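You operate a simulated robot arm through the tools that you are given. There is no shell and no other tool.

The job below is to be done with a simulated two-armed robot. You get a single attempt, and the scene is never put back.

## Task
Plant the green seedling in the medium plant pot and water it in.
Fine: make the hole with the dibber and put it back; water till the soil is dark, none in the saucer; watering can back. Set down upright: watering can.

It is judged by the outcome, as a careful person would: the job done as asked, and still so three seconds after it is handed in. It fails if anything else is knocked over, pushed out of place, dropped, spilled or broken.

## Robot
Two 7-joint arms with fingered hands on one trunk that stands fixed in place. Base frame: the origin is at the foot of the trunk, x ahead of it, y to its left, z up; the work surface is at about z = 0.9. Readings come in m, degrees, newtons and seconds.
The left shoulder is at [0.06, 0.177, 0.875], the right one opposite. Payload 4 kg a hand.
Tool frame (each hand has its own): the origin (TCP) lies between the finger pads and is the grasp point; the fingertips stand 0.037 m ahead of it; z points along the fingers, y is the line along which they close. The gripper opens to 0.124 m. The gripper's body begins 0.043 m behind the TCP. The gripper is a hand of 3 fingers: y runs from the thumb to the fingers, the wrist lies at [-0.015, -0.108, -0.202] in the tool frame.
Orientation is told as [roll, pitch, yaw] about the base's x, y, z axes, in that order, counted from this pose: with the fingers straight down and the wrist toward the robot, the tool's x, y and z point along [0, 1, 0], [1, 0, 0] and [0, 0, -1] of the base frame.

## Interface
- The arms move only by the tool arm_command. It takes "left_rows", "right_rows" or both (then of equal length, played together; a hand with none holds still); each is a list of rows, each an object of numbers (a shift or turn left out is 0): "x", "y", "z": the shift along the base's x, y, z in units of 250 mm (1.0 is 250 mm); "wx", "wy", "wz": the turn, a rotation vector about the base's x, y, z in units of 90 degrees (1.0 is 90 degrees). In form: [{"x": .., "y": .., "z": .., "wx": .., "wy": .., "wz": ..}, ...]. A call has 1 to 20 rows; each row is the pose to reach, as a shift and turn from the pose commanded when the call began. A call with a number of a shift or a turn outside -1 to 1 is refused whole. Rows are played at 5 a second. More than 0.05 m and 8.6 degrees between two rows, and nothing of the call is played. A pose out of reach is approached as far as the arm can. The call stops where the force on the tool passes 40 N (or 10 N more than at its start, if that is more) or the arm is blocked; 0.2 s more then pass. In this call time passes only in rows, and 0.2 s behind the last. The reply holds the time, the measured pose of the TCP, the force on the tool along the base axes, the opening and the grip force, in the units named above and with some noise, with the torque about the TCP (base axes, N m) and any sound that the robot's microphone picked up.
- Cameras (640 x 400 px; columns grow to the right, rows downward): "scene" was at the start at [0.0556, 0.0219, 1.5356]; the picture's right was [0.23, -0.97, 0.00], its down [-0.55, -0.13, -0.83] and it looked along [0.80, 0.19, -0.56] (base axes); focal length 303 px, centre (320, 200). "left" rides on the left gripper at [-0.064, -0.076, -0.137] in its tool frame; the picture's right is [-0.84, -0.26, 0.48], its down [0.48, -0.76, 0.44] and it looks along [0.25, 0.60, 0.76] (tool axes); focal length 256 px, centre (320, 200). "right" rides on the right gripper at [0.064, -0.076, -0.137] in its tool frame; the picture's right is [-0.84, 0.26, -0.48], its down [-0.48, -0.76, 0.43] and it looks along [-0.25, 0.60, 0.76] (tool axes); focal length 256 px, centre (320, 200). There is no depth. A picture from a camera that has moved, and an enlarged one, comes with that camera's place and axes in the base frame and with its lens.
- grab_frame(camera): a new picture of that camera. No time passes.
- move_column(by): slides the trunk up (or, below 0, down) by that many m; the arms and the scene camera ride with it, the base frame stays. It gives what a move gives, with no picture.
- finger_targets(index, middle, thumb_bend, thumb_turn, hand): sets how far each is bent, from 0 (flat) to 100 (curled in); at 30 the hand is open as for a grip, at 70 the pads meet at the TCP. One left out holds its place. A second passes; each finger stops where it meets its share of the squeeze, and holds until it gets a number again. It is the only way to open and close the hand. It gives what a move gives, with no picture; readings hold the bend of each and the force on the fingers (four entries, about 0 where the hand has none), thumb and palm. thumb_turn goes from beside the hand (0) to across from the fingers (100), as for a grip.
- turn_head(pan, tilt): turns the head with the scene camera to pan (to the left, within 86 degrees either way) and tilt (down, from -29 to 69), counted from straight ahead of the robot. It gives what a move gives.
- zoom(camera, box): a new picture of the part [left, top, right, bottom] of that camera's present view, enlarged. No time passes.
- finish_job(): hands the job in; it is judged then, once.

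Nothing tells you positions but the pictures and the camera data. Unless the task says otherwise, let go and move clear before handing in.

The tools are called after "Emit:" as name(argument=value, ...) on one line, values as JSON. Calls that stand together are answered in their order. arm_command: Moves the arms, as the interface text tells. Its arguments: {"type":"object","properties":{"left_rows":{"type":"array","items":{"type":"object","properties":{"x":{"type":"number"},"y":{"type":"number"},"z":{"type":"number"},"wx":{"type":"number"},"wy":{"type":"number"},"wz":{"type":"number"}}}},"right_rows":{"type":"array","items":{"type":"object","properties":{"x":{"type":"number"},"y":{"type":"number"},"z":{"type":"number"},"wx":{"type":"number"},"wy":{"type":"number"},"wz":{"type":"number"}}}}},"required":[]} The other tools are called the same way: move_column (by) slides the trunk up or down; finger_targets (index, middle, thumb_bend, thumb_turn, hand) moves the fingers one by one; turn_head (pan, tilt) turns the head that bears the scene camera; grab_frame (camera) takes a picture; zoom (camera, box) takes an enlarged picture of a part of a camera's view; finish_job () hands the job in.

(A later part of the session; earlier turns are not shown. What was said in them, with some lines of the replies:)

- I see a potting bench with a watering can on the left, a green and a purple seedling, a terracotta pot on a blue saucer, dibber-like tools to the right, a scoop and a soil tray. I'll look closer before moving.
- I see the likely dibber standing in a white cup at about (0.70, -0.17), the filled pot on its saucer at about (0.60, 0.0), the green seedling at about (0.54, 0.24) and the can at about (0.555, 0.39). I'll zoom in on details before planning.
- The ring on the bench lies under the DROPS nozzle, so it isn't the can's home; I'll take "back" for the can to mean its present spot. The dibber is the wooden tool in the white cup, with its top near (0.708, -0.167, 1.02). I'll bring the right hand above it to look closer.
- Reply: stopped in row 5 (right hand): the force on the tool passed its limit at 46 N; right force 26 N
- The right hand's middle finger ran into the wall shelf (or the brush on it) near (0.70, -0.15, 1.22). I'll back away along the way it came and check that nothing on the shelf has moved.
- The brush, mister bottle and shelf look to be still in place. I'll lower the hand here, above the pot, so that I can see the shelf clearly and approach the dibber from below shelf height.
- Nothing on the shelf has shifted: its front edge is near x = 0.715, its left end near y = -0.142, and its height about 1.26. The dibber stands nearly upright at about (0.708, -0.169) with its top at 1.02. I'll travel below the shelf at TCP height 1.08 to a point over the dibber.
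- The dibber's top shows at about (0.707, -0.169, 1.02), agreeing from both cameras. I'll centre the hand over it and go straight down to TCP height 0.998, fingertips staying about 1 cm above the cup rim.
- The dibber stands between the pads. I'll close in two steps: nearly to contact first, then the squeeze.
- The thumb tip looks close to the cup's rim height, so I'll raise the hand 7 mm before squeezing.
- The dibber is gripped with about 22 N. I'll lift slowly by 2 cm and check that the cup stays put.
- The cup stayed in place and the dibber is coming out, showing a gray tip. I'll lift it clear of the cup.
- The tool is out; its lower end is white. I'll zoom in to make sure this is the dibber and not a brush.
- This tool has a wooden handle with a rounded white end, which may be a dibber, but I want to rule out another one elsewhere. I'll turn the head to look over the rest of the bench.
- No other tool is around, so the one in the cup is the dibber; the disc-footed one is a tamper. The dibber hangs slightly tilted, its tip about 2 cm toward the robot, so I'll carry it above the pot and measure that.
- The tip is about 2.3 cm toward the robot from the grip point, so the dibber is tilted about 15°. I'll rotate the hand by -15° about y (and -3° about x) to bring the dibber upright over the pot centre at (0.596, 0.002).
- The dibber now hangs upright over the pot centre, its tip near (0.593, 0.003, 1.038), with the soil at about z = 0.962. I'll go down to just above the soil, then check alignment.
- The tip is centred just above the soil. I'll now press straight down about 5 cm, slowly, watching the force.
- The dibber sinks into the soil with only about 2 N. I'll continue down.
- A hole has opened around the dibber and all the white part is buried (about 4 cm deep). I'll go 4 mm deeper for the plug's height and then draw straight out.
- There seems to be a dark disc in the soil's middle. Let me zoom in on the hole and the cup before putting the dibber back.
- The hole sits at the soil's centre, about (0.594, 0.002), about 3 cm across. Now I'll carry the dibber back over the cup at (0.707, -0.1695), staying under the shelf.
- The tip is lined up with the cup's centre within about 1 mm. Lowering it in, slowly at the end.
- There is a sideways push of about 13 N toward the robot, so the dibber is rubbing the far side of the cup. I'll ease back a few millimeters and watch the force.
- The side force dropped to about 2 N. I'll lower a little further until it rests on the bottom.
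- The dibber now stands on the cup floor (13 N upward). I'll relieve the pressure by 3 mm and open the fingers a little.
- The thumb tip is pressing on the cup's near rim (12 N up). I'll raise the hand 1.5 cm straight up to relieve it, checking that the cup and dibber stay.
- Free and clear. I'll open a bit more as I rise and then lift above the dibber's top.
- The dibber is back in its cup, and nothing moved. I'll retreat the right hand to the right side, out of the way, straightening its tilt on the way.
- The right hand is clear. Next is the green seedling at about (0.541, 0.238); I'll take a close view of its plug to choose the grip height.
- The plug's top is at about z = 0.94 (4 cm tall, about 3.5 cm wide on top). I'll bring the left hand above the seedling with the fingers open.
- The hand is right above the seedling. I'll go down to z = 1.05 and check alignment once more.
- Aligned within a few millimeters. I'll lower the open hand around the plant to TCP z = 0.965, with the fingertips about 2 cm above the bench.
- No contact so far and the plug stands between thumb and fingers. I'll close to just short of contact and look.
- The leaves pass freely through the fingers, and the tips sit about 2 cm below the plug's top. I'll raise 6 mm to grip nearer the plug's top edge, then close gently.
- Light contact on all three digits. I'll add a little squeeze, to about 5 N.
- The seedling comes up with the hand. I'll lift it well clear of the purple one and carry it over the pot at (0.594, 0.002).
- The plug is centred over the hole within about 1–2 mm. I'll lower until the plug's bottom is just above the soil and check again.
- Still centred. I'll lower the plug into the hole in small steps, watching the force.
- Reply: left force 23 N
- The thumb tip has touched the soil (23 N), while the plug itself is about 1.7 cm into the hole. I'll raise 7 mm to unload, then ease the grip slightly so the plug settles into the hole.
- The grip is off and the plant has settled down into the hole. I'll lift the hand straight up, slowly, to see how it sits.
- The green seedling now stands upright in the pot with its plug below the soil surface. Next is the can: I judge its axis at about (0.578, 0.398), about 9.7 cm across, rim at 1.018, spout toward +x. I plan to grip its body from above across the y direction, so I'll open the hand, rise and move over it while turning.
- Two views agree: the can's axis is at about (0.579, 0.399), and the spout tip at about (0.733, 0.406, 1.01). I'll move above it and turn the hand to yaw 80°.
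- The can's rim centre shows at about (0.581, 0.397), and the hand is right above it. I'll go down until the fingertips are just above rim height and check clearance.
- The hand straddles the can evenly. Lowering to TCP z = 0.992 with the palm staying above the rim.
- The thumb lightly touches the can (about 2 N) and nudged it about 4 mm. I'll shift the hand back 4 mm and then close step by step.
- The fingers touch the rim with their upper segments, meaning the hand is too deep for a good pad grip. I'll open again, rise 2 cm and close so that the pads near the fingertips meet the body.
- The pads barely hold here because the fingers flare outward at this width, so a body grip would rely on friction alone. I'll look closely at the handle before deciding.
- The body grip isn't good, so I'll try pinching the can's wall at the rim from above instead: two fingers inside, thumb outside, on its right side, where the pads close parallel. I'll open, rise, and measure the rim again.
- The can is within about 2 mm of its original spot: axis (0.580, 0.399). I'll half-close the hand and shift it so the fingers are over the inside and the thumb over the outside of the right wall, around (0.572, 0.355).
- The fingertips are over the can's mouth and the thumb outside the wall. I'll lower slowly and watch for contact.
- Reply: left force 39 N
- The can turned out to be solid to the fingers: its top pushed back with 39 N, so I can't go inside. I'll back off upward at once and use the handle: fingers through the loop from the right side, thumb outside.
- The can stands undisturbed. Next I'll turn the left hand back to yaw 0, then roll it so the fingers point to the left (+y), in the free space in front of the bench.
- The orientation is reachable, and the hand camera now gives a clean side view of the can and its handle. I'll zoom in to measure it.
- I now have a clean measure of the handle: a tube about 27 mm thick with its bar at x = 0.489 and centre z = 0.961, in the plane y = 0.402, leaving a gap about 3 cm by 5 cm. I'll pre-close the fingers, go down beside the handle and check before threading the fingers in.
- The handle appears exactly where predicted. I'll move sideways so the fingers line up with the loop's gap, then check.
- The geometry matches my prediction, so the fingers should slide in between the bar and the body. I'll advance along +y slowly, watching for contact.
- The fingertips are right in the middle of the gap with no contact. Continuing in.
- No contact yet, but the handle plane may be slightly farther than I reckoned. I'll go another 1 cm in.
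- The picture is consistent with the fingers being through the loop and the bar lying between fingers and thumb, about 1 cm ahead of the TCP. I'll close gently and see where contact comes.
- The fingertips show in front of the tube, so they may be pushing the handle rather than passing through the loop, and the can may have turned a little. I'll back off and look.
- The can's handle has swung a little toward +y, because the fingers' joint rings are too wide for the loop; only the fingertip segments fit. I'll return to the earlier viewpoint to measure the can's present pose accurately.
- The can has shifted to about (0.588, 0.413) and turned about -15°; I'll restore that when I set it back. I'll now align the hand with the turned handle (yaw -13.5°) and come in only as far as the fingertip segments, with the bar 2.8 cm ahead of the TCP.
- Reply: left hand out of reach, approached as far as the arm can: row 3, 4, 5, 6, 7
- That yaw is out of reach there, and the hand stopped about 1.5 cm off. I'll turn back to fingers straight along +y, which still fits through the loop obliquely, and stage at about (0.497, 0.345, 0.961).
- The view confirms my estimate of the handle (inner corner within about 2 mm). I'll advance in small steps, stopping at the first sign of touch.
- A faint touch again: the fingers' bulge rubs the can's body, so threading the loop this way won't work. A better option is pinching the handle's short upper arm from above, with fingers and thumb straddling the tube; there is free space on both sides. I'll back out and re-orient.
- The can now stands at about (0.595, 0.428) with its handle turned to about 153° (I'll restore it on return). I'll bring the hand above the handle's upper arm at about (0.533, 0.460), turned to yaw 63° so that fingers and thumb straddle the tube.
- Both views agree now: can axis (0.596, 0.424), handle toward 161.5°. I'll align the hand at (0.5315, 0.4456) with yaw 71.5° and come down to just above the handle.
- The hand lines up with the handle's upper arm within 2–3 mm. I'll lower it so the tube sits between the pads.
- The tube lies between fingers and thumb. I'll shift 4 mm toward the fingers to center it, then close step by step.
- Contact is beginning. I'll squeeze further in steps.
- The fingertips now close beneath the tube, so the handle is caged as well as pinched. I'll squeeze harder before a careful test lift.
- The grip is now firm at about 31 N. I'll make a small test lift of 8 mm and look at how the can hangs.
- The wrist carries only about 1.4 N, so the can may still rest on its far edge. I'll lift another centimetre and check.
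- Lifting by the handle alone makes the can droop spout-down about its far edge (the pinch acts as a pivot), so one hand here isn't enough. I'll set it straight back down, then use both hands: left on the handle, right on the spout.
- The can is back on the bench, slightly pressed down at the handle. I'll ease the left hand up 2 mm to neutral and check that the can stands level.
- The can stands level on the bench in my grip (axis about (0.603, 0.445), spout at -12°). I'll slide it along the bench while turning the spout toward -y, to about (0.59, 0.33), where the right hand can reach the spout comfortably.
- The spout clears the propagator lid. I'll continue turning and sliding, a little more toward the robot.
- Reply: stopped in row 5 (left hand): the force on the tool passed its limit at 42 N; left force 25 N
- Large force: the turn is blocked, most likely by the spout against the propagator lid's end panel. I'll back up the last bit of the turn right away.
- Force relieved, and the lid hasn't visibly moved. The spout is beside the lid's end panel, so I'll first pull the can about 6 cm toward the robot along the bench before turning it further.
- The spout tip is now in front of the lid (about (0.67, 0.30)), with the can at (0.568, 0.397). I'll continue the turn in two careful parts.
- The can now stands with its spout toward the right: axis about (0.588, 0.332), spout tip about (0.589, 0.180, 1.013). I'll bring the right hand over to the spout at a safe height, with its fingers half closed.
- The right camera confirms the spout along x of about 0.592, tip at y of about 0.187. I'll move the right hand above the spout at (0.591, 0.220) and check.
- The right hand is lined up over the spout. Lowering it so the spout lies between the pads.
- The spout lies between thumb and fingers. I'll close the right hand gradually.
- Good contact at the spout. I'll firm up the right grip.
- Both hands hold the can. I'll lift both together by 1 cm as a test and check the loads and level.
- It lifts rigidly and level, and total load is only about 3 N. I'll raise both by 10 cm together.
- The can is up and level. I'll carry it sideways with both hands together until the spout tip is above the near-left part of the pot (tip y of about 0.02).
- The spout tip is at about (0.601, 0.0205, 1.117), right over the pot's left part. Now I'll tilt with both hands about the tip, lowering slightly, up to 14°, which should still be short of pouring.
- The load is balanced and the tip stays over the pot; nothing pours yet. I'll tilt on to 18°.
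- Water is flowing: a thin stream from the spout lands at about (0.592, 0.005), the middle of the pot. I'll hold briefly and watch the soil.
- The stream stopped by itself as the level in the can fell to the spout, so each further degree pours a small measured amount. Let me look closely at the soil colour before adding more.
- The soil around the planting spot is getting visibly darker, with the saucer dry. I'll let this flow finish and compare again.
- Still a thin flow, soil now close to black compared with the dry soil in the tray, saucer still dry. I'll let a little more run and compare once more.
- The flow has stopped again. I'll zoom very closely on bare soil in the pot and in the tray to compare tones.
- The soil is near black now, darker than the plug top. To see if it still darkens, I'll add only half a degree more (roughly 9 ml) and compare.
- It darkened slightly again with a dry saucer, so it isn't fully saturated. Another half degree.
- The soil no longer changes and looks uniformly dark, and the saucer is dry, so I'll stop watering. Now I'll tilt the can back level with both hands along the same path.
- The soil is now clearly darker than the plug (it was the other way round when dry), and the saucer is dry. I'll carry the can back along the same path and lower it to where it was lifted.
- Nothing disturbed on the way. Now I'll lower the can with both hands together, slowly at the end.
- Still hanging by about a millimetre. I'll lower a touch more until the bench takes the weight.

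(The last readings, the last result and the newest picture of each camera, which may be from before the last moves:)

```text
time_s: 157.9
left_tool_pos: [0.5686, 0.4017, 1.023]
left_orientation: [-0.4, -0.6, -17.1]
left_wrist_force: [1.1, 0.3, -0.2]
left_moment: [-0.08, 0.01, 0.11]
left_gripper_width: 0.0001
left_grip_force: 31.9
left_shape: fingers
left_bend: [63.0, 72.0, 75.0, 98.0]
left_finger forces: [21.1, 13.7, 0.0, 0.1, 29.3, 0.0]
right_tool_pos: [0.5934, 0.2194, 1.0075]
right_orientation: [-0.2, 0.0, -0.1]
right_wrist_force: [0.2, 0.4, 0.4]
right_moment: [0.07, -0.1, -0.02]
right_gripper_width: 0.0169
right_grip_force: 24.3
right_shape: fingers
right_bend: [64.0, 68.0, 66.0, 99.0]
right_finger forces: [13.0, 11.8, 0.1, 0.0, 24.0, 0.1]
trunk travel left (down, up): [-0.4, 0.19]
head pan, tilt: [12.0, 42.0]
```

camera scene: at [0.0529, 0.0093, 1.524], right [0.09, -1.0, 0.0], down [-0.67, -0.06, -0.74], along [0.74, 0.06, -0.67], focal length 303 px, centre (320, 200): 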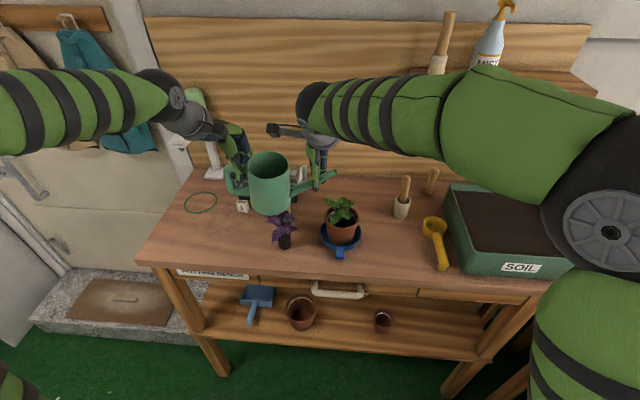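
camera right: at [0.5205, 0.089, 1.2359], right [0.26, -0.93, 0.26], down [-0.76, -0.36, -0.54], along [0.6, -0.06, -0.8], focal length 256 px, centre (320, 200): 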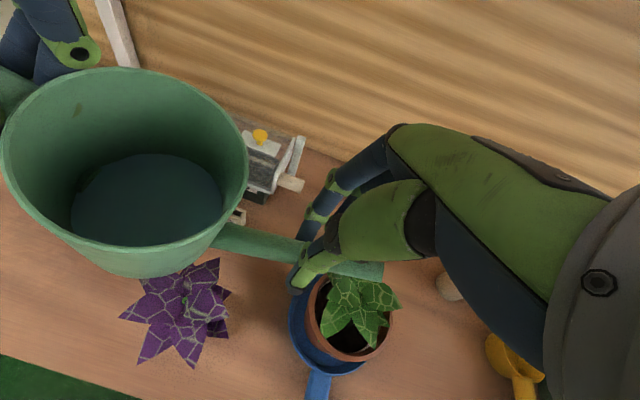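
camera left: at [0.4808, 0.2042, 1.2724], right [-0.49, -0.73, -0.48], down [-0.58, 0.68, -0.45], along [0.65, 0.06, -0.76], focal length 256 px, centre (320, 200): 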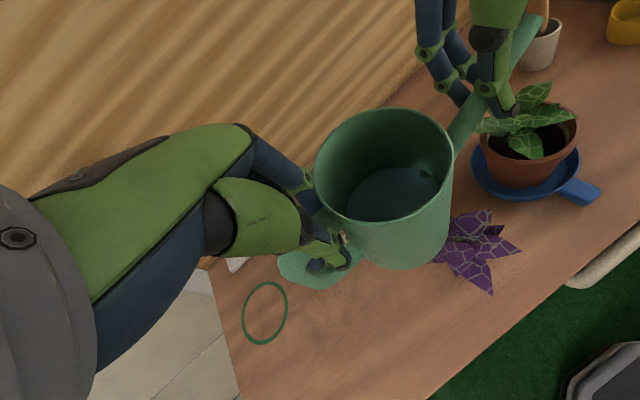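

The bench carries the can now. I'll release the spout with the right hand and move that hand up and away to the right.

Emit:
finger_targets(hand="right", index=60, middle=60, thumb_bend=60)

Emit:
finger_targets(hand="right", index=49, middle=49, thumb_bend=49)

Emit:
arm_command(right_rows=[{"z": 0.05}, {"z": 0.11}, {"z": 0.18}, {"z": 0.26}, {"z": 0.36}, {"z": 0.48}, {"z": 0.6}, {"z": 0.72}])

Emit:
zoom(camera="scene", box=[190, 120, 350, 260])

```text
time_s: 158.9
left_tool_pos: [0.5691, 0.4012, 1.0223]
left_orientation: [-0.5, -0.6, -17.1]
left_wrist_force: [1.7, 0.9, 2.2]
left_moment: [-0.1, -0.01, 0.05]
left_gripper_width: 0.0002
left_grip_force: 32.8
left_shape: fingers
left_bend: [63.0, 72.0, 75.0, 98.0]
left_finger forces: [20.8, 13.7, 0.1, 0.0, 29.8, 0.0]
right_tool_pos: [0.5917, 0.2199, 1.0059]
right_orientation: [-0.2, -0.1, 0.0]
right_wrist_force: [0.5, -0.1, 0.2]
right_moment: [0.01, 0.0, 0.02]
right_gripper_width: 0.0306
right_grip_force: 0.1
right_shape: fingers
right_bend: [60.0, 60.0, 60.0, 99.0]
right_finger forces: [0.0, 0.1, 0.1, 0.0, 0.0, 0.0]
trunk travel left (down, up): [-0.4, 0.19]
head pan, tilt: [12.0, 42.0]
```

```text
time_s: 159.9
left_tool_pos: [0.57, 0.4015, 1.0235]
left_orientation: [-0.5, -0.6, -17.0]
left_wrist_force: [1.0, 1.2, 1.7]
left_moment: [-0.12, -0.02, 0.11]
left_gripper_width: 0.0002
left_grip_force: 31.9
left_shape: fingers
left_bend: [63.0, 72.0, 75.0, 98.0]
left_finger forces: [20.8, 13.7, 0.0, 0.1, 30.0, 0.1]
right_tool_pos: [0.5924, 0.2201, 1.0058]
right_orientation: [-0.2, 0.0, -0.1]
right_wrist_force: [-0.4, -0.3, 0.4]
right_moment: [0.0, 0.0, -0.02]
right_gripper_width: 0.0649
right_grip_force: 0.1
right_shape: fingers
right_bend: [49.0, 49.0, 49.0, 98.0]
right_finger forces: [0.0, 0.1, 0.0, 0.0, 0.0, 0.1]
trunk travel left (down, up): [-0.4, 0.19]
head pan, tilt: [12.0, 42.0]
```

```text
time_s: 161.7
left_tool_pos: [0.5696, 0.4021, 1.0222]
left_orientation: [-0.5, -0.5, -17.1]
left_wrist_force: [-0.3, -0.7, 0.9]
left_moment: [-0.15, 0.01, 0.01]
left_gripper_width: 0.0
left_grip_force: 32.6
left_shape: fingers
left_bend: [63.0, 72.0, 75.0, 98.0]
left_finger forces: [20.3, 14.4, 0.0, 0.0, 29.7, 0.0]
right_tool_pos: [0.592, 0.2181, 1.1859]
right_orientation: [-0.1, 0.1, 0.0]
right_wrist_force: [0.2, 0.3, -0.8]
right_moment: [0.03, 0.04, 0.02]
right_gripper_width: 0.0652
right_grip_force: 0.0
right_shape: fingers
right_bend: [49.0, 49.0, 49.0, 98.0]
right_finger forces: [0.0, 0.0, 0.0, 0.1, 0.0, 0.0]
trunk travel left (down, up): [-0.4, 0.19]
head pan, tilt: [12.0, 42.0]
```

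```text
2.86 times, centred on (270, 190) of scene
camera zoom: at [0.0512, 0.0191, 1.524], right [0.21, -0.98, 0.0], down [-0.65, -0.14, -0.74], along [0.73, 0.15, -0.67], focal length 866 px, centre (463, 229)
```

zoom: 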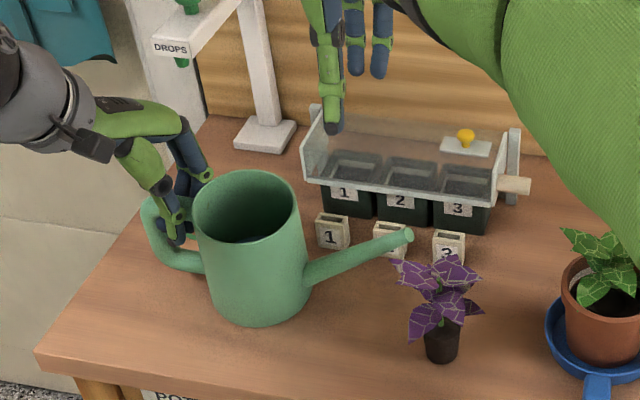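

Emit:
arm_command(right_rows=[{"x": -0.03, "y": -0.1, "z": 0.03}, {"x": -0.08, "y": -0.26, "z": 0.06}, {"x": -0.13, "y": -0.43, "z": 0.09}, {"x": -0.18, "y": -0.6, "z": 0.1}, {"x": -0.23, "y": -0.77, "z": 0.1}, {"x": -0.28, "y": -0.92, "z": 0.1}])

Emit:
arm_command(right_rows=[{"x": -0.02, "y": -0.16}, {"x": -0.04, "y": -0.34}, {"x": -0.06, "y": -0.52}, {"x": -0.07, "y": -0.7}, {"x": -0.07, "y": -0.86}, {"x": -0.07, "y": -1.0}])

Emit:
arm_command(right_rows=[{"y": -0.16}, {"y": -0.32}, {"y": -0.46}])

Emit:
turn_head(pan=20, tilt=40)

Emit:
zoom(camera="scene", box=[225, 145, 365, 265])

```text
time_s: 163.1
left_tool_pos: [0.5688, 0.4015, 1.0228]
left_orientation: [-0.5, -0.7, -17.2]
left_wrist_force: [0.0, -0.4, 0.4]
left_moment: [-0.1, 0.05, 0.04]
left_gripper_width: 0.0001
left_grip_force: 31.9
left_shape: fingers
left_bend: [63.0, 72.0, 75.0, 98.0]
left_finger forces: [20.2, 14.2, 0.0, 0.1, 29.6, 0.0]
right_tool_pos: [0.5224, -0.0131, 1.2102]
right_orientation: [0.0, 0.0, 0.0]
right_wrist_force: [0.5, -0.2, 0.0]
right_moment: [0.02, -0.01, -0.01]
right_gripper_width: 0.065
right_grip_force: 0.0
right_shape: fingers
right_bend: [49.0, 49.0, 49.0, 98.0]
right_finger forces: [0.0, 0.0, 0.1, 0.1, 0.0, 0.0]
trunk travel left (down, up): [-0.4, 0.19]
head pan, tilt: [12.0, 42.0]
```

```text
time_s: 164.5
left_tool_pos: [0.5691, 0.4012, 1.0234]
left_orientation: [-0.5, -0.6, -17.1]
left_wrist_force: [-0.3, -0.5, -0.5]
left_moment: [-0.12, 0.03, 0.05]
left_gripper_width: 0.0
left_grip_force: 31.8
left_shape: fingers
left_bend: [63.0, 72.0, 75.0, 98.0]
left_finger forces: [19.9, 14.0, 0.0, 0.0, 29.6, 0.0]
right_tool_pos: [0.5041, -0.2611, 1.2129]
right_orientation: [-0.1, 0.0, 0.0]
right_wrist_force: [0.8, 0.3, 0.7]
right_moment: [0.03, -0.05, -0.02]
right_gripper_width: 0.0651
right_grip_force: 0.0
right_shape: fingers
right_bend: [49.0, 49.0, 49.0, 98.0]
right_finger forces: [0.0, 0.1, 0.0, 0.0, 0.1, 0.1]
trunk travel left (down, up): [-0.4, 0.19]
head pan, tilt: [12.0, 42.0]
```

```text
time_s: 165.3
left_tool_pos: [0.5684, 0.4015, 1.0209]
left_orientation: [-0.5, -0.6, -17.0]
left_wrist_force: [1.1, 0.2, 0.2]
left_moment: [-0.13, 0.02, 0.04]
left_gripper_width: 0.0
left_grip_force: 31.9
left_shape: fingers
left_bend: [63.0, 72.0, 75.0, 98.0]
left_finger forces: [19.9, 14.1, 0.0, 0.0, 29.4, 0.1]
right_tool_pos: [0.5039, -0.378, 1.2107]
right_orientation: [-0.1, 0.0, 0.0]
right_wrist_force: [0.2, 0.7, 0.5]
right_moment: [0.01, 0.01, -0.05]
right_gripper_width: 0.065
right_grip_force: 0.1
right_shape: fingers
right_bend: [49.0, 49.0, 49.0, 98.0]
right_finger forces: [0.0, 0.0, 0.0, 0.0, 0.0, 0.0]
trunk travel left (down, up): [-0.4, 0.19]
head pan, tilt: [12.0, 42.0]
```

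```text
time_s: 165.9
left_tool_pos: [0.5691, 0.4021, 1.0221]
left_orientation: [-0.6, -0.6, -17.1]
left_wrist_force: [0.2, -0.1, -0.4]
left_moment: [-0.1, 0.03, 0.03]
left_gripper_width: 0.0
left_grip_force: 31.6
left_shape: fingers
left_bend: [63.0, 72.0, 75.0, 98.0]
left_finger forces: [19.9, 14.0, 0.0, 0.1, 29.4, 0.0]
right_tool_pos: [0.5062, -0.3778, 1.212]
right_orientation: [-0.1, 0.0, -0.1]
right_wrist_force: [0.6, 0.6, 0.1]
right_moment: [0.0, 0.0, 0.01]
right_gripper_width: 0.065
right_grip_force: 0.1
right_shape: fingers
right_bend: [49.0, 49.0, 49.0, 98.0]
right_finger forces: [0.0, 0.0, 0.1, 0.1, 0.0, 0.1]
trunk travel left (down, up): [-0.4, 0.19]
head pan, tilt: [20.0, 40.0]
```

```text
3.33 times, centred on (295, 205) of scene
camera zoom: at [0.0493, 0.0307, 1.527], right [0.34, -0.94, 0.0], down [-0.6, -0.22, -0.77], along [0.72, 0.26, -0.64], focal length 1011 px, centre (403, 183)
```

zoom: 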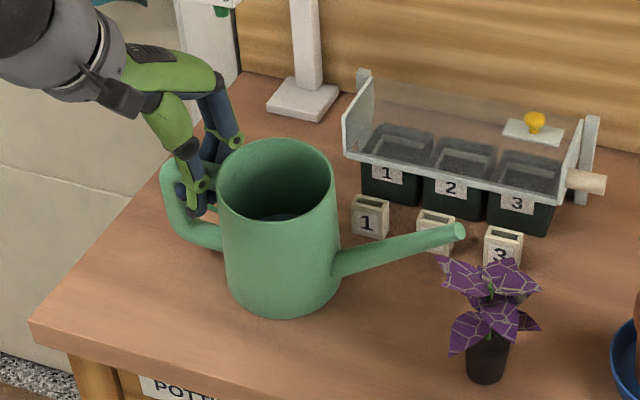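

The right hand is clear. Now I'll slide the can back along the bench with the left hand, turning it toward its original heading, first half.

Emit:
arm_command(left_rows=[{"x": -0.0381, "y": 0.0137, "wz": 0.0639}, {"x": -0.0762, "y": 0.0274, "wz": 0.1278}, {"x": -0.1143, "y": 0.0411, "wz": 0.1917}, {"x": -0.1524, "y": 0.0548, "wz": 0.2556}, {"x": -0.1824, "y": 0.0581, "wz": 0.3195}, {"x": -0.2124, "y": 0.0614, "wz": 0.3834}, {"x": -0.2424, "y": 0.0647, "wz": 0.4473}, {"x": -0.2724, "y": 0.068, "wz": 0.5112}])

Emit:
zoom(camera="scene", box=[205, 145, 335, 255])

Emit:
grab_frame(camera="left")

```text
time_s: 167.8
left_tool_pos: [0.5003, 0.4182, 1.0224]
left_orientation: [-0.5, -0.6, 28.9]
left_wrist_force: [0.7, -0.6, -0.8]
left_moment: [-0.11, 0.06, -0.03]
left_gripper_width: 0.0
left_grip_force: 31.0
left_shape: fingers
left_bend: [63.0, 72.0, 75.0, 98.0]
left_finger forces: [19.7, 13.1, 0.0, 0.0, 29.5, 0.1]
right_tool_pos: [0.5055, -0.3783, 1.2119]
right_orientation: [0.0, 0.0, -0.1]
right_wrist_force: [0.5, -0.4, 0.0]
right_moment: [0.0, 0.01, 0.02]
right_gripper_width: 0.0651
right_grip_force: 0.0
right_shape: fingers
right_bend: [49.0, 49.0, 49.0, 98.0]
right_finger forces: [0.0, 0.0, 0.0, 0.0, 0.0, 0.0]
trunk travel left (down, up): [-0.4, 0.19]
head pan, tilt: [20.0, 40.0]
```

```text
3.64 times, centred on (270, 200) of scene
camera zoom: at [0.0492, 0.0307, 1.527], right [0.34, -0.94, 0.0], down [-0.6, -0.22, -0.77], along [0.72, 0.26, -0.64], focal length 1103 px, centre (502, 200)
```

zoom: 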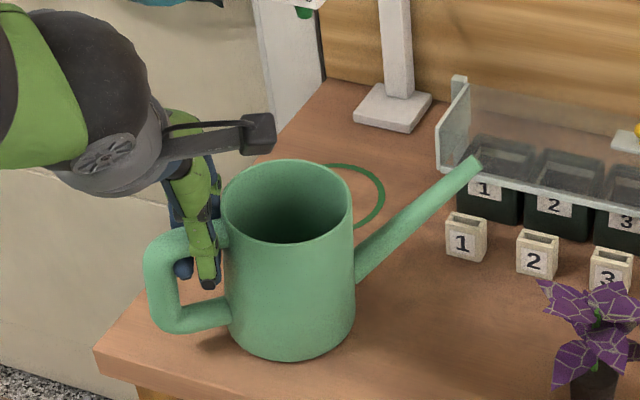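

```text
taken
camera left: at [0.4623, 0.3268, 1.16], right [0.19, -0.86, -0.48], down [-0.89, 0.05, -0.45], along [0.41, 0.51, -0.76], focal length 256 px, centre (320, 200)
```

left: 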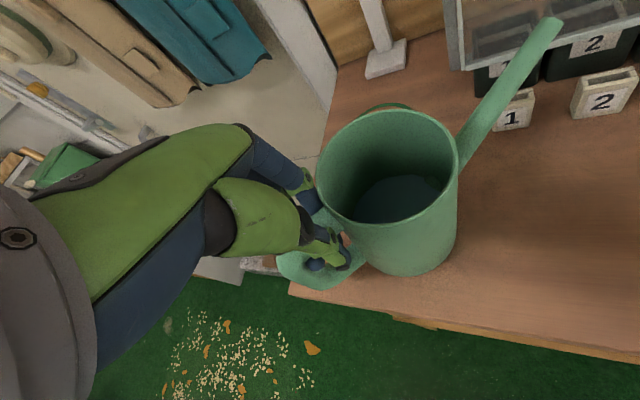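

Emit:
arm_command(left_rows=[{"x": -0.0132, "y": -0.01, "wz": 0.0694}, {"x": -0.0264, "y": -0.02, "wz": 0.1389}, {"x": -0.0396, "y": -0.03, "wz": 0.2083}, {"x": -0.0528, "y": -0.04, "wz": 0.2778}])

Emit:
zoom(camera="scene", box=[205, 145, 335, 255])

Emit:
grab_frame(camera="left")

```text
time_s: 168.8
left_tool_pos: [0.4862, 0.4083, 1.0224]
left_orientation: [-0.6, -0.6, 54.0]
left_wrist_force: [-0.2, -0.5, -1.0]
left_moment: [-0.1, 0.0, -0.02]
left_gripper_width: 0.0001
left_grip_force: 31.4
left_shape: fingers
left_bend: [63.0, 72.0, 75.0, 99.0]
left_finger forces: [20.0, 12.9, 0.1, 0.1, 29.9, 0.0]
right_tool_pos: [0.5054, -0.377, 1.2119]
right_orientation: [0.1, 0.0, -0.1]
right_wrist_force: [0.1, -0.2, 0.3]
right_moment: [0.04, -0.02, 0.0]
right_gripper_width: 0.0651
right_grip_force: 0.1
right_shape: fingers
right_bend: [49.0, 49.0, 49.0, 98.0]
right_finger forces: [0.1, 0.0, 0.0, 0.0, 0.0, 0.1]
trunk travel left (down, up): [-0.4, 0.19]
head pan, tilt: [20.0, 40.0]
```

```text
3.64 times, centred on (270, 200) of scene
camera zoom: at [0.0494, 0.0307, 1.527], right [0.34, -0.94, 0.0], down [-0.6, -0.22, -0.77], along [0.72, 0.26, -0.64], focal length 1103 px, centre (502, 200)
```

zoom: 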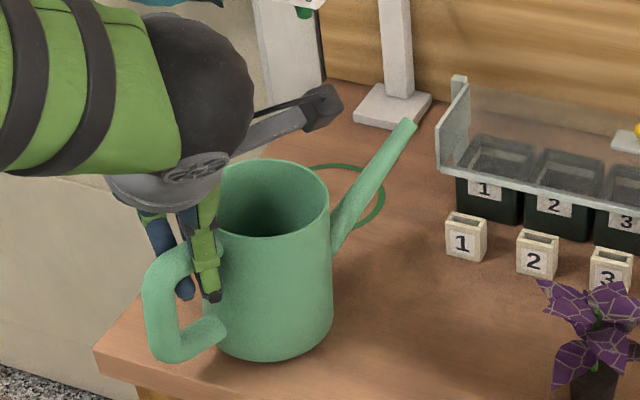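

```text
taken
camera left: at [0.4918, 0.3087, 1.1601], right [0.53, -0.7, -0.48], down [-0.83, -0.33, -0.45], along [0.15, 0.64, -0.76], focal length 256 px, centre (320, 200)
```

left: 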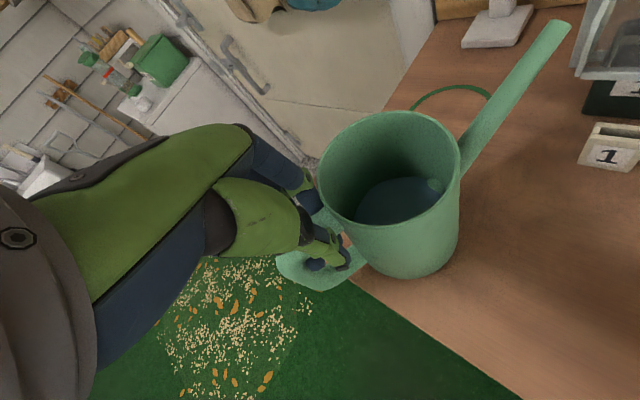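

Nearly there: axis about (0.561, 0.395), heading -23.5°. One last slide and turn to the original spot (0.580, 0.399), heading about +2°.

Emit:
arm_command(left_rows=[{"x": 0.0164, "y": -0.0234, "wz": 0.0567}, {"x": 0.0328, "y": -0.0467, "wz": 0.1133}, {"x": 0.0492, "y": -0.0701, "wz": 0.17}, {"x": 0.0656, "y": -0.0934, "wz": 0.2267}, {"x": 0.082, "y": -0.1168, "wz": 0.2833}])

Emit:
zoom(camera="scene", box=[220, 155, 300, 255])

Emit:
grab_frame(camera="left")

```text
time_s: 169.9
left_tool_pos: [0.5063, 0.3787, 1.0225]
left_orientation: [-0.5, -0.6, 79.5]
left_wrist_force: [0.8, -0.7, -0.7]
left_moment: [-0.1, -0.07, -0.07]
left_gripper_width: 0.0
left_grip_force: 31.3
left_shape: fingers
left_bend: [63.0, 72.0, 75.0, 99.0]
left_finger forces: [19.5, 13.2, 0.1, 0.0, 30.0, 0.1]
right_tool_pos: [0.5058, -0.3778, 1.2127]
right_orientation: [0.0, 0.0, -0.1]
right_wrist_force: [-0.1, -0.9, 1.1]
right_moment: [-0.01, -0.01, 0.0]
right_gripper_width: 0.0653
right_grip_force: 0.1
right_shape: fingers
right_bend: [49.0, 49.0, 49.0, 98.0]
right_finger forces: [0.0, 0.1, 0.1, 0.0, 0.1, 0.0]
trunk travel left (down, up): [-0.4, 0.19]
head pan, tilt: [20.0, 40.0]
```

```text
4.00 times, centred on (260, 205) of scene
camera zoom: at [0.0494, 0.0306, 1.527], right [0.34, -0.94, 0.0], down [-0.6, -0.22, -0.77], along [0.72, 0.26, -0.64], focal length 1213 px, centre (560, 180)
```

zoom: 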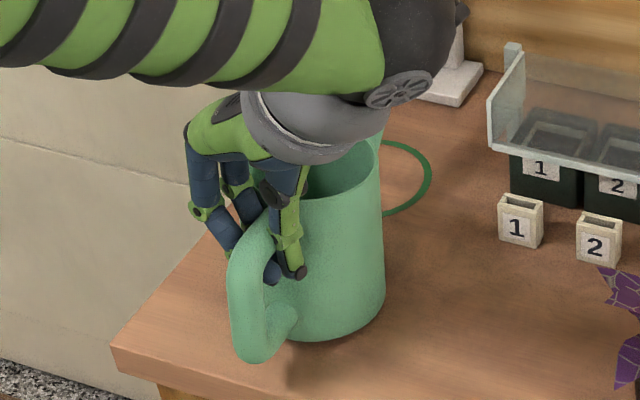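

```text
taken
camera left: at [0.554, 0.2922, 1.1598], right [0.78, -0.4, -0.48], down [-0.61, -0.66, -0.45], along [-0.13, 0.64, -0.76], focal length 256 px, centre (320, 200)
```

left: 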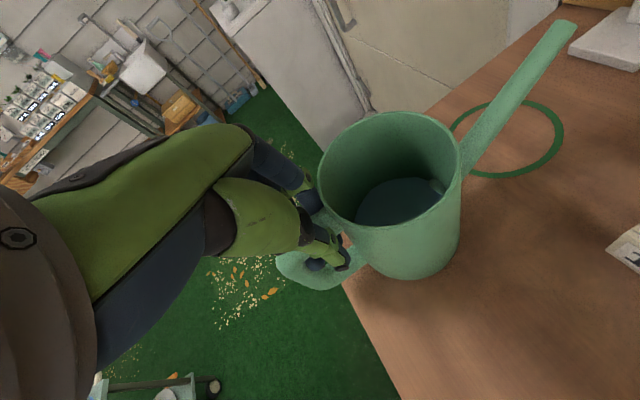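

Emit:
zoom(camera="scene", box=[235, 190, 285, 245])

Emit:
zoom(camera="left", box=[280, 90, 500, 300])

```text
7.27 times, centred on (260, 218) of scene
camera zoom: at [0.0494, 0.0306, 1.527], right [0.34, -0.94, 0.0], down [-0.6, -0.22, -0.77], along [0.72, 0.26, -0.64], focal length 2206 px, centre (756, 73)
```

zoom: 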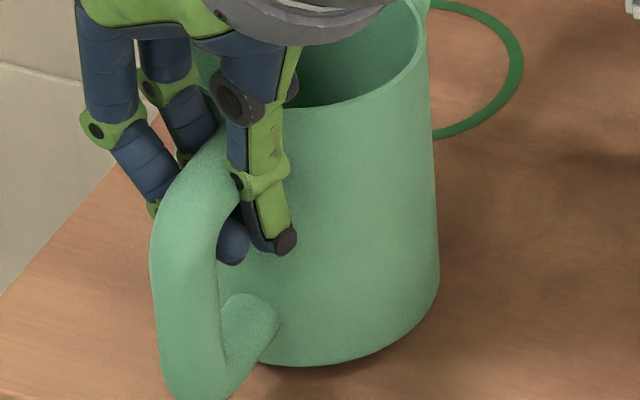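

```text
1.90 times, centred on (390, 195) of left
camera zoom: at [0.554, 0.2922, 1.1598], right [0.78, -0.4, -0.48], down [-0.61, -0.66, -0.45], along [-0.13, 0.64, -0.76], focal length 488 px, centre (187, 210)
```

zoom: 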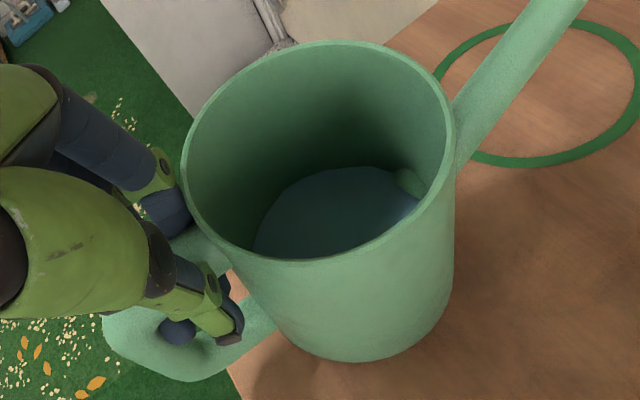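

The can is near its spot but held slightly tilted by my grip (spout side a little low). I'll lower the handle in small steps until the base sits flat.

Emit:
arm_command(left_rows=[{"z": -0.008}, {"z": -0.016}])

Emit:
zoom(camera="scene", box=[235, 190, 285, 245])

```text
time_s: 170.6
left_tool_pos: [0.5073, 0.3795, 1.0195]
left_orientation: [-0.5, -0.6, 79.4]
left_wrist_force: [-1.6, 0.2, 1.5]
left_moment: [-0.07, -0.12, 0.01]
left_gripper_width: 0.0
left_grip_force: 31.9
left_shape: fingers
left_bend: [63.0, 72.0, 75.0, 99.0]
left_finger forces: [18.8, 15.5, 0.0, 0.1, 30.4, 0.0]
right_tool_pos: [0.5056, -0.3782, 1.211]
right_orientation: [0.0, 0.0, -0.1]
right_wrist_force: [0.1, 0.4, -0.2]
right_moment: [0.01, -0.03, -0.01]
right_gripper_width: 0.065
right_grip_force: 0.0
right_shape: fingers
right_bend: [49.0, 49.0, 49.0, 98.0]
right_finger forces: [0.0, 0.0, 0.1, 0.0, 0.1, 0.1]
trunk travel left (down, up): [-0.4, 0.19]
head pan, tilt: [20.0, 40.0]
```

```text
7.27 times, centred on (260, 218) of scene
camera zoom: at [0.0491, 0.0307, 1.527], right [0.34, -0.94, 0.0], down [-0.6, -0.22, -0.77], along [0.72, 0.26, -0.64], focal length 2206 px, centre (756, 73)
```

zoom: 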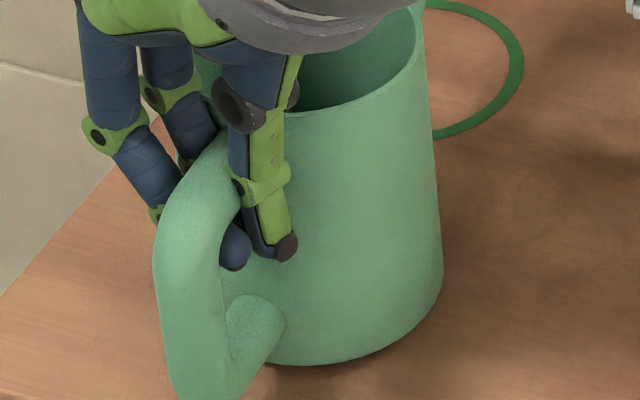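

Emit:
arm_command(left_rows=[{"y": 0.01, "z": 0.0, "wx": -0.025}, {"y": 0.02, "z": 0.0, "wx": -0.05}])

Emit:
zoom(camera="scene", box=[235, 190, 285, 245])

Emit:
zoom(camera="scene", box=[220, 155, 300, 255])

```text
time_s: 171.2
left_tool_pos: [0.5072, 0.3826, 1.0194]
left_orientation: [-1.4, 3.9, 79.4]
left_wrist_force: [-0.9, 0.4, 1.4]
left_moment: [0.03, -0.13, 0.03]
left_gripper_width: 0.0001
left_grip_force: 31.1
left_shape: fingers
left_bend: [63.0, 72.0, 75.0, 99.0]
left_finger forces: [17.3, 15.3, 0.0, 0.0, 29.7, 0.0]
right_tool_pos: [0.5051, -0.3783, 1.2117]
right_orientation: [-0.2, -0.1, -0.1]
right_wrist_force: [0.0, 0.7, 0.5]
right_moment: [-0.03, 0.0, -0.03]
right_gripper_width: 0.0649
right_grip_force: 0.1
right_shape: fingers
right_bend: [49.0, 49.0, 49.0, 98.0]
right_finger forces: [0.0, 0.1, 0.0, 0.0, 0.0, 0.1]
trunk travel left (down, up): [-0.4, 0.19]
head pan, tilt: [20.0, 40.0]
```

```text
7.27 times, centred on (260, 218) of scene
camera zoom: at [0.0492, 0.0308, 1.527], right [0.34, -0.94, 0.0], down [-0.6, -0.22, -0.77], along [0.72, 0.26, -0.64], focal length 2206 px, centre (756, 73)
```

zoom: 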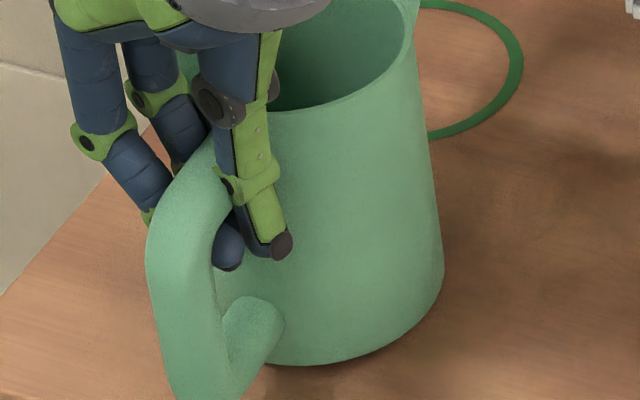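

```text
4.00 times, centred on (260, 205) of scene
camera zoom: at [0.0492, 0.0308, 1.527], right [0.34, -0.94, 0.0], down [-0.6, -0.22, -0.77], along [0.72, 0.26, -0.64], focal length 1213 px, centre (560, 180)
```

zoom: 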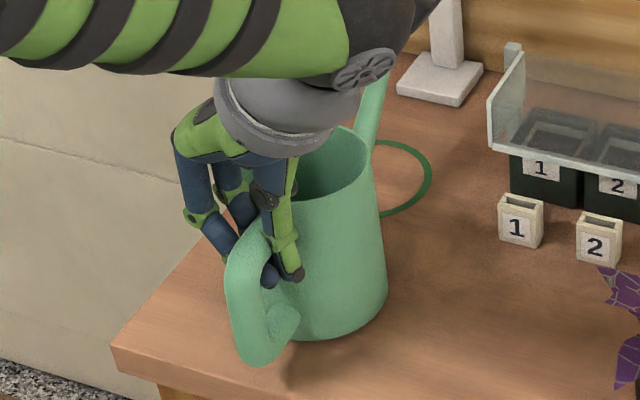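

The can now stands upright, about 6 mm to the left of its original spot. I'll slide it that little bit back and then release it gently.

Emit:
arm_command(left_rows=[{"x": 0.01, "y": -0.012}, {"x": 0.018, "y": -0.024}])

Emit:
zoom(camera="scene", box=[220, 155, 300, 255])

Emit:
finger_targets(hand="left", index=70, middle=74, thumb_bend=74)

Emit:
finger_targets(hand="left", index=62, middle=64, thumb_bend=65)

Emit:
zoom(camera="scene", box=[220, 155, 300, 255])

```text
time_s: 171.8
left_tool_pos: [0.5118, 0.3781, 1.0199]
left_orientation: [-1.4, 4.0, 79.4]
left_wrist_force: [-1.4, 1.1, 2.1]
left_moment: [0.08, -0.15, 0.09]
left_gripper_width: 0.0
left_grip_force: 31.2
left_shape: fingers
left_bend: [63.0, 72.0, 75.0, 99.0]
left_finger forces: [18.5, 14.5, 0.1, 0.0, 29.1, 0.0]
right_tool_pos: [0.5058, -0.3777, 1.212]
right_orientation: [-0.1, 0.0, -0.1]
right_wrist_force: [0.7, 0.3, -0.1]
right_moment: [0.04, -0.03, 0.04]
right_gripper_width: 0.0651
right_grip_force: 0.1
right_shape: fingers
right_bend: [49.0, 49.0, 49.0, 98.0]
right_finger forces: [0.1, 0.0, 0.0, 0.0, 0.0, 0.1]
trunk travel left (down, up): [-0.4, 0.19]
head pan, tilt: [20.0, 40.0]
```

```text
4.00 times, centred on (260, 205) of scene
camera zoom: at [0.0492, 0.0308, 1.527], right [0.34, -0.94, 0.0], down [-0.6, -0.22, -0.77], along [0.72, 0.26, -0.64], focal length 1213 px, centre (560, 180)
```

zoom: 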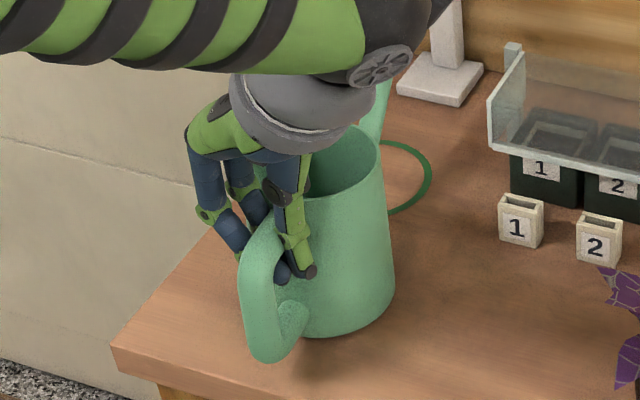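

```text
time_s: 172.8
left_tool_pos: [0.5121, 0.3782, 1.0205]
left_orientation: [-1.4, 3.8, 79.4]
left_wrist_force: [-0.2, 0.5, 1.6]
left_moment: [0.02, -0.16, 0.12]
left_gripper_width: 0.0052
left_grip_force: 19.4
left_shape: fingers
left_bend: [65.0, 72.0, 72.0, 99.0]
left_finger forces: [8.5, 13.1, 0.1, 0.0, 15.9, 0.0]
right_tool_pos: [0.5053, -0.3766, 1.2116]
right_orientation: [-0.1, 0.1, -0.1]
right_wrist_force: [0.5, 0.9, 0.3]
right_moment: [0.02, 0.01, 0.04]
right_gripper_width: 0.0652
right_grip_force: 0.1
right_shape: fingers
right_bend: [49.0, 49.0, 49.0, 98.0]
right_finger forces: [0.0, 0.1, 0.0, 0.0, 0.1, 0.1]
trunk travel left (down, up): [-0.4, 0.19]
head pan, tilt: [20.0, 40.0]
```

```text
time_s: 173.8
left_tool_pos: [0.5113, 0.3779, 1.0189]
left_orientation: [-1.4, 3.9, 79.4]
left_wrist_force: [0.6, -0.3, 0.3]
left_moment: [-0.01, -0.01, 0.03]
left_gripper_width: 0.0205
left_grip_force: 0.2
left_shape: fingers
left_bend: [62.0, 64.0, 65.0, 100.0]
left_finger forces: [0.3, 0.0, 0.0, 0.0, 0.0, 0.0]
right_tool_pos: [0.5055, -0.3781, 1.2118]
right_orientation: [-0.1, 0.0, -0.1]
right_wrist_force: [0.1, -0.4, 0.8]
right_moment: [0.02, -0.04, 0.01]
right_gripper_width: 0.0652
right_grip_force: 0.1
right_shape: fingers
right_bend: [49.0, 49.0, 49.0, 98.0]
right_finger forces: [0.1, 0.1, 0.0, 0.1, 0.0, 0.0]
trunk travel left (down, up): [-0.4, 0.19]
head pan, tilt: [20.0, 40.0]
```

```text
4.00 times, centred on (260, 205) of scene
camera zoom: at [0.0493, 0.0308, 1.527], right [0.34, -0.94, 0.0], down [-0.6, -0.22, -0.77], along [0.72, 0.26, -0.64], focal length 1213 px, centre (560, 180)
```

zoom: 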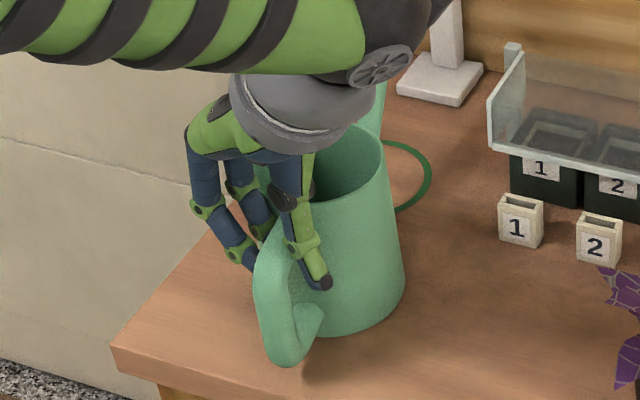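

Emit:
finger_targets(hand="left", index=50, middle=50, thumb_bend=52)

Emit:
arm_command(left_rows=[{"z": 0.03}, {"z": 0.07}, {"z": 0.13}, {"z": 0.21}, {"z": 0.31}, {"z": 0.43}, {"z": 0.55}])

Emit:
zoom(camera="scene", box=[220, 155, 300, 255])

Emit:
zoom(camera="left", box=[280, 130, 560, 350])

```text
time_s: 174.8
left_tool_pos: [0.5126, 0.3785, 1.0185]
left_orientation: [-1.4, 3.9, 79.5]
left_wrist_force: [-0.1, 0.1, 0.7]
left_moment: [-0.03, 0.02, 0.0]
left_gripper_width: 0.0586
left_grip_force: 0.0
left_shape: fingers
left_bend: [50.0, 50.0, 52.0, 98.0]
left_finger forces: [0.1, 0.0, 0.1, 0.0, 0.0, 0.1]
right_tool_pos: [0.505, -0.3778, 1.2123]
right_orientation: [0.0, 0.0, -0.1]
right_wrist_force: [0.2, -0.5, -0.1]
right_moment: [-0.04, -0.01, 0.04]
right_gripper_width: 0.0651
right_grip_force: 0.0
right_shape: fingers
right_bend: [49.0, 49.0, 49.0, 98.0]
right_finger forces: [0.0, 0.1, 0.1, 0.0, 0.0, 0.0]
trunk travel left (down, up): [-0.4, 0.19]
head pan, tilt: [20.0, 40.0]
```

```text
time_s: 176.3
left_tool_pos: [0.5135, 0.378, 1.1573]
left_orientation: [-1.3, 3.8, 79.3]
left_wrist_force: [0.8, 0.6, -0.1]
left_moment: [0.0, 0.0, 0.0]
left_gripper_width: 0.0589
left_grip_force: 0.1
left_shape: fingers
left_bend: [50.0, 50.0, 52.0, 98.0]
left_finger forces: [0.0, 0.0, 0.0, 0.1, 0.0, 0.0]
right_tool_pos: [0.5046, -0.3777, 1.2124]
right_orientation: [0.0, 0.0, -0.1]
right_wrist_force: [0.1, 0.3, 1.1]
right_moment: [-0.02, 0.02, 0.0]
right_gripper_width: 0.0651
right_grip_force: 0.2
right_shape: fingers
right_bend: [49.0, 49.0, 49.0, 98.0]
right_finger forces: [0.0, 0.0, 0.0, 0.0, 0.0, 0.0]
trunk travel left (down, up): [-0.4, 0.19]
head pan, tilt: [20.0, 40.0]
```

```text
4.00 times, centred on (260, 205) of scene
camera zoom: at [0.0492, 0.0307, 1.527], right [0.34, -0.94, 0.0], down [-0.6, -0.22, -0.77], along [0.72, 0.26, -0.64], focal length 1213 px, centre (560, 180)
```

zoom: 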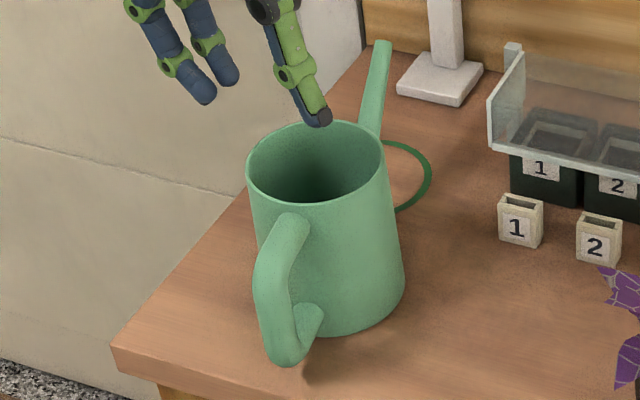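

```text
1.82 times, centred on (420, 240) of left
camera zoom: at [0.5594, 0.3016, 1.3005], right [0.78, -0.44, -0.44], down [-0.61, -0.69, -0.39], along [-0.13, 0.58, -0.8], focal length 465 px, centre (138, 127)
```

zoom: 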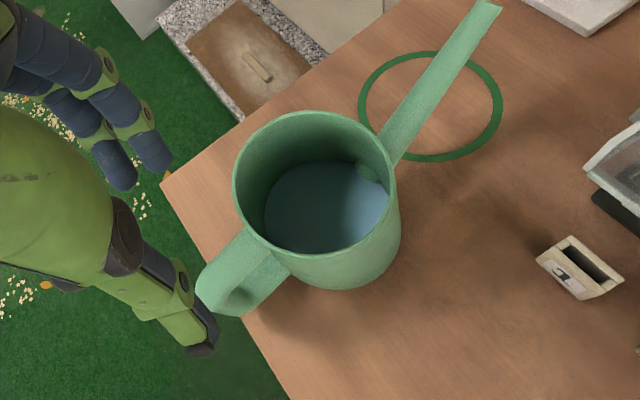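

The can stands upright, empty-handed now, within about 6 mm of its first spot and 8° of its first heading. I'll withdraw the left hand upward and back to its starting area, then inspect the whole scene.

Emit:
arm_command(left_rows=[{"z": 0.12}, {"z": 0.26}, {"z": 0.4}, {"z": 0.54, "wz": -0.06}, {"z": 0.62, "wz": -0.15}, {"z": 0.66, "y": -0.03, "wz": -0.24}, {"z": 0.68, "y": -0.06, "wz": -0.33}, {"z": 0.7, "y": -0.09, "wz": -0.42}, {"z": 0.7, "y": -0.12, "wz": -0.51}, {"z": 0.7, "y": -0.15, "wz": -0.6}, {"z": 0.7, "y": -0.18, "wz": -0.69}, {"z": 0.7, "y": -0.2, "wz": -0.78}, {"z": 0.7, "y": -0.2, "wz": -0.86}])

Emit:
grab_frame(camera="scene")

Emit:
zoom(camera="scene", box=[220, 150, 440, 290])

```text
time_s: 179.2
left_tool_pos: [0.5122, 0.3293, 1.332]
left_orientation: [-1.3, 3.9, 1.8]
left_wrist_force: [-0.3, 0.0, -0.2]
left_moment: [0.03, 0.02, 0.0]
left_gripper_width: 0.0589
left_grip_force: 0.1
left_shape: fingers
left_bend: [50.0, 50.0, 52.0, 98.0]
left_finger forces: [0.0, 0.0, 0.0, 0.0, 0.0, 0.0]
right_tool_pos: [0.5055, -0.3768, 1.2127]
right_orientation: [0.0, 0.0, 0.0]
right_wrist_force: [0.2, 0.2, 0.6]
right_moment: [0.02, -0.01, -0.02]
right_gripper_width: 0.0652
right_grip_force: 0.1
right_shape: fingers
right_bend: [49.0, 49.0, 49.0, 98.0]
right_finger forces: [0.1, 0.1, 0.0, 0.0, 0.0, 0.0]
trunk travel left (down, up): [-0.4, 0.19]
head pan, tilt: [20.0, 40.0]
```

```text
taken
camera scene: at [0.0493, 0.0309, 1.527], right [0.34, -0.94, 0.0], down [-0.6, -0.22, -0.77], along [0.72, 0.26, -0.64], focal length 303 px, centre (320, 200)
```

scene: 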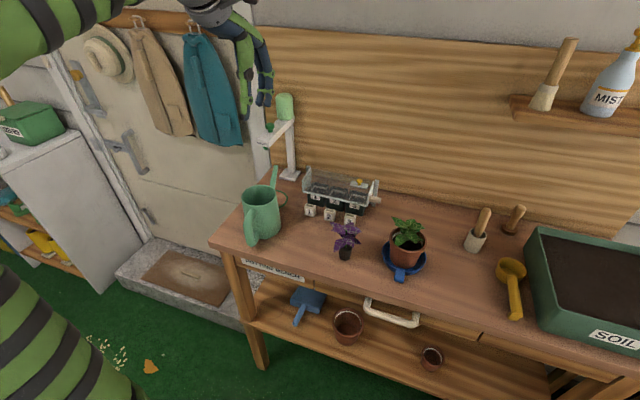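

```text
2.86 times, centred on (330, 220) of scene
camera zoom: at [0.0493, 0.0309, 1.527], right [0.34, -0.94, 0.0], down [-0.6, -0.22, -0.77], along [0.72, 0.26, -0.64], focal length 866 px, centre (291, 143)
```

zoom: 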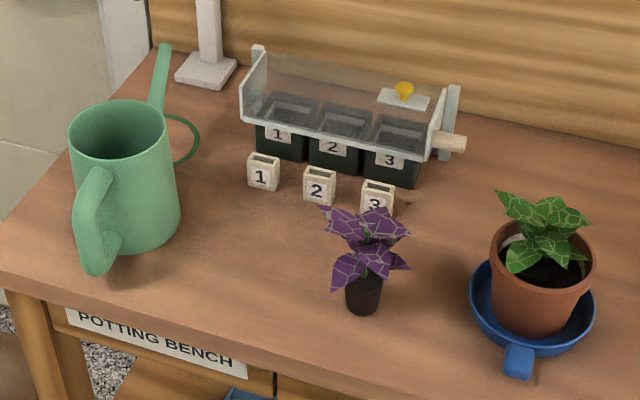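

Everything looks in order. I'll set the head to its first pose to compare directly with the opening picture and check the soil and saucer once more.

Emit:
turn_head(pan=13.2, tilt=34.3)

Emit:
grab_frame(camera="scene")

Emit:
zoom(camera="scene", box=[180, 180, 400, 320])

Emit:
zoom(camera="scene", box=[345, 245, 410, 315])

Emit:
zoom(camera="scene", box=[340, 200, 560, 340])

```text
time_s: 179.8
left_tool_pos: [0.5124, 0.3275, 1.3314]
left_orientation: [-1.4, 3.9, 2.0]
left_wrist_force: [0.1, 1.2, -0.3]
left_moment: [-0.02, -0.03, 0.01]
left_gripper_width: 0.0588
left_grip_force: 0.1
left_shape: fingers
left_bend: [50.0, 50.0, 52.0, 98.0]
left_finger forces: [0.0, 0.1, 0.0, 0.0, 0.0, 0.0]
right_tool_pos: [0.5055, -0.3779, 1.2121]
right_orientation: [-0.1, -0.1, -0.1]
right_wrist_force: [0.3, 0.6, -0.1]
right_moment: [-0.01, 0.0, -0.01]
right_gripper_width: 0.0649
right_grip_force: 0.0
right_shape: fingers
right_bend: [49.0, 49.0, 49.0, 98.0]
right_finger forces: [0.0, 0.1, 0.0, 0.1, 0.0, 0.0]
trunk travel left (down, up): [-0.4, 0.19]
head pan, tilt: [13.2, 34.3]
```

```text
taken
camera scene: at [0.0555, 0.022, 1.5356], right [0.23, -0.97, 0.0], down [-0.55, -0.13, -0.83], along [0.8, 0.19, -0.56], focal length 303 px, centre (320, 200)
```

scene: 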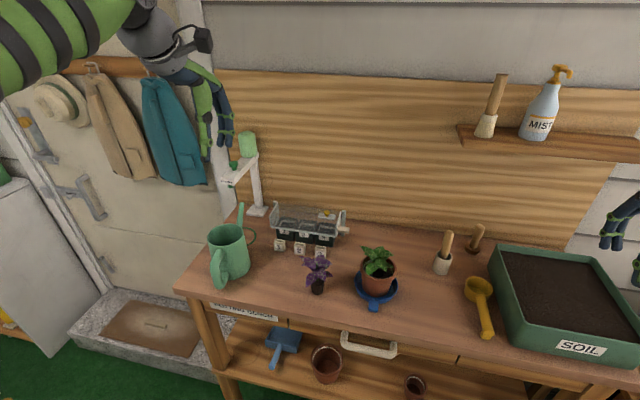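

```text
2.86 times, centred on (290, 250) of scene
camera zoom: at [0.0555, 0.022, 1.5356], right [0.23, -0.97, 0.0], down [-0.55, -0.13, -0.83], along [0.8, 0.19, -0.56], focal length 866 px, centre (406, 57)
```

zoom: 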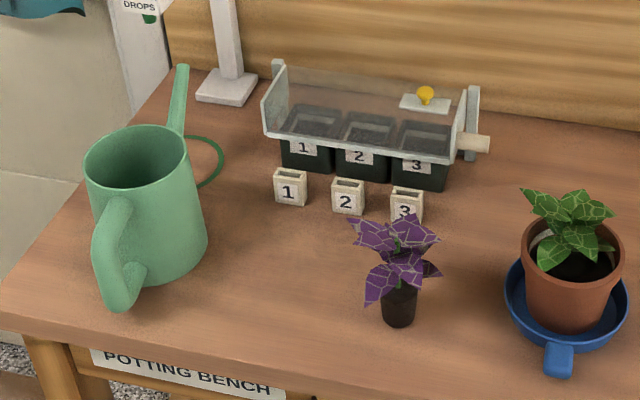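

```text
5.71 times, centred on (378, 280) of scene
camera zoom: at [0.0555, 0.022, 1.5356], right [0.23, -0.97, 0.0], down [-0.55, -0.13, -0.83], along [0.8, 0.19, -0.56], focal length 1733 px, centre (-9, -257)
```

zoom: 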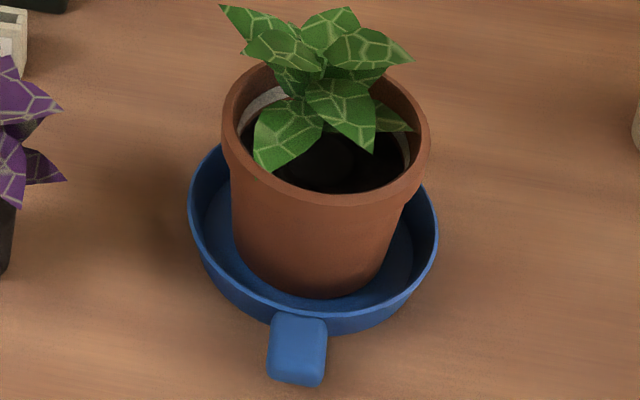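

```text
2.86 times, centred on (450, 270) of scene
camera zoom: at [0.0555, 0.022, 1.5356], right [0.23, -0.97, 0.0], down [-0.55, -0.13, -0.83], along [0.8, 0.19, -0.56], focal length 866 px, centre (-51, 0)
```

zoom: 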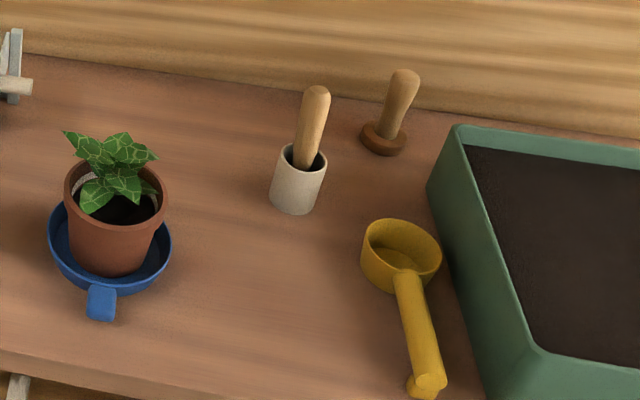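

The green seedling stands planted in the medium pot with dark soil and a dry saucer. The dibber is in its cup, and the can is upright at its place. The purple seedling, labels, propagator, shelf items and tools are where they began, and both hands are clear. I'm handing the job in.

Emit:
finish_job()

```text
The job is handed in.
```

I planted the green seedling in the medium pot and watered it in, and I've handed the job in. The dibber is back in its cup, and the can is upright at its place. My last views showed nothing spilled, knocked over or out of place.

- **Hole and planting:** I made the hole at the centre of the soil, about 4.5 cm deep. The plug sits below the soil surface and the plant stands upright.
- **Watering:** I poured a little at a time, my estimate is under 50 ml in all. I stopped when the soil was clearly darker than before and no longer changed. The saucer looked dry. I judged "dark" by eye from the camera pictures, so I can't say how wet the soil is further down.
- **Can position:** it is about 6 mm from where it started and turned about 8°.
- **Dibber position:** it stands about 1 cm higher in its cup than before, because it now stands more upright.

**Contacts along the way:**
- The right hand bumped the wall shelf near the start.
- The spout pressed against the propagator lid while I was sliding the can.
- I nudged the can on the bench while trying several grips, and in the end carried it with both hands.

The shelf, its contents and the lid showed no movement when I checked.
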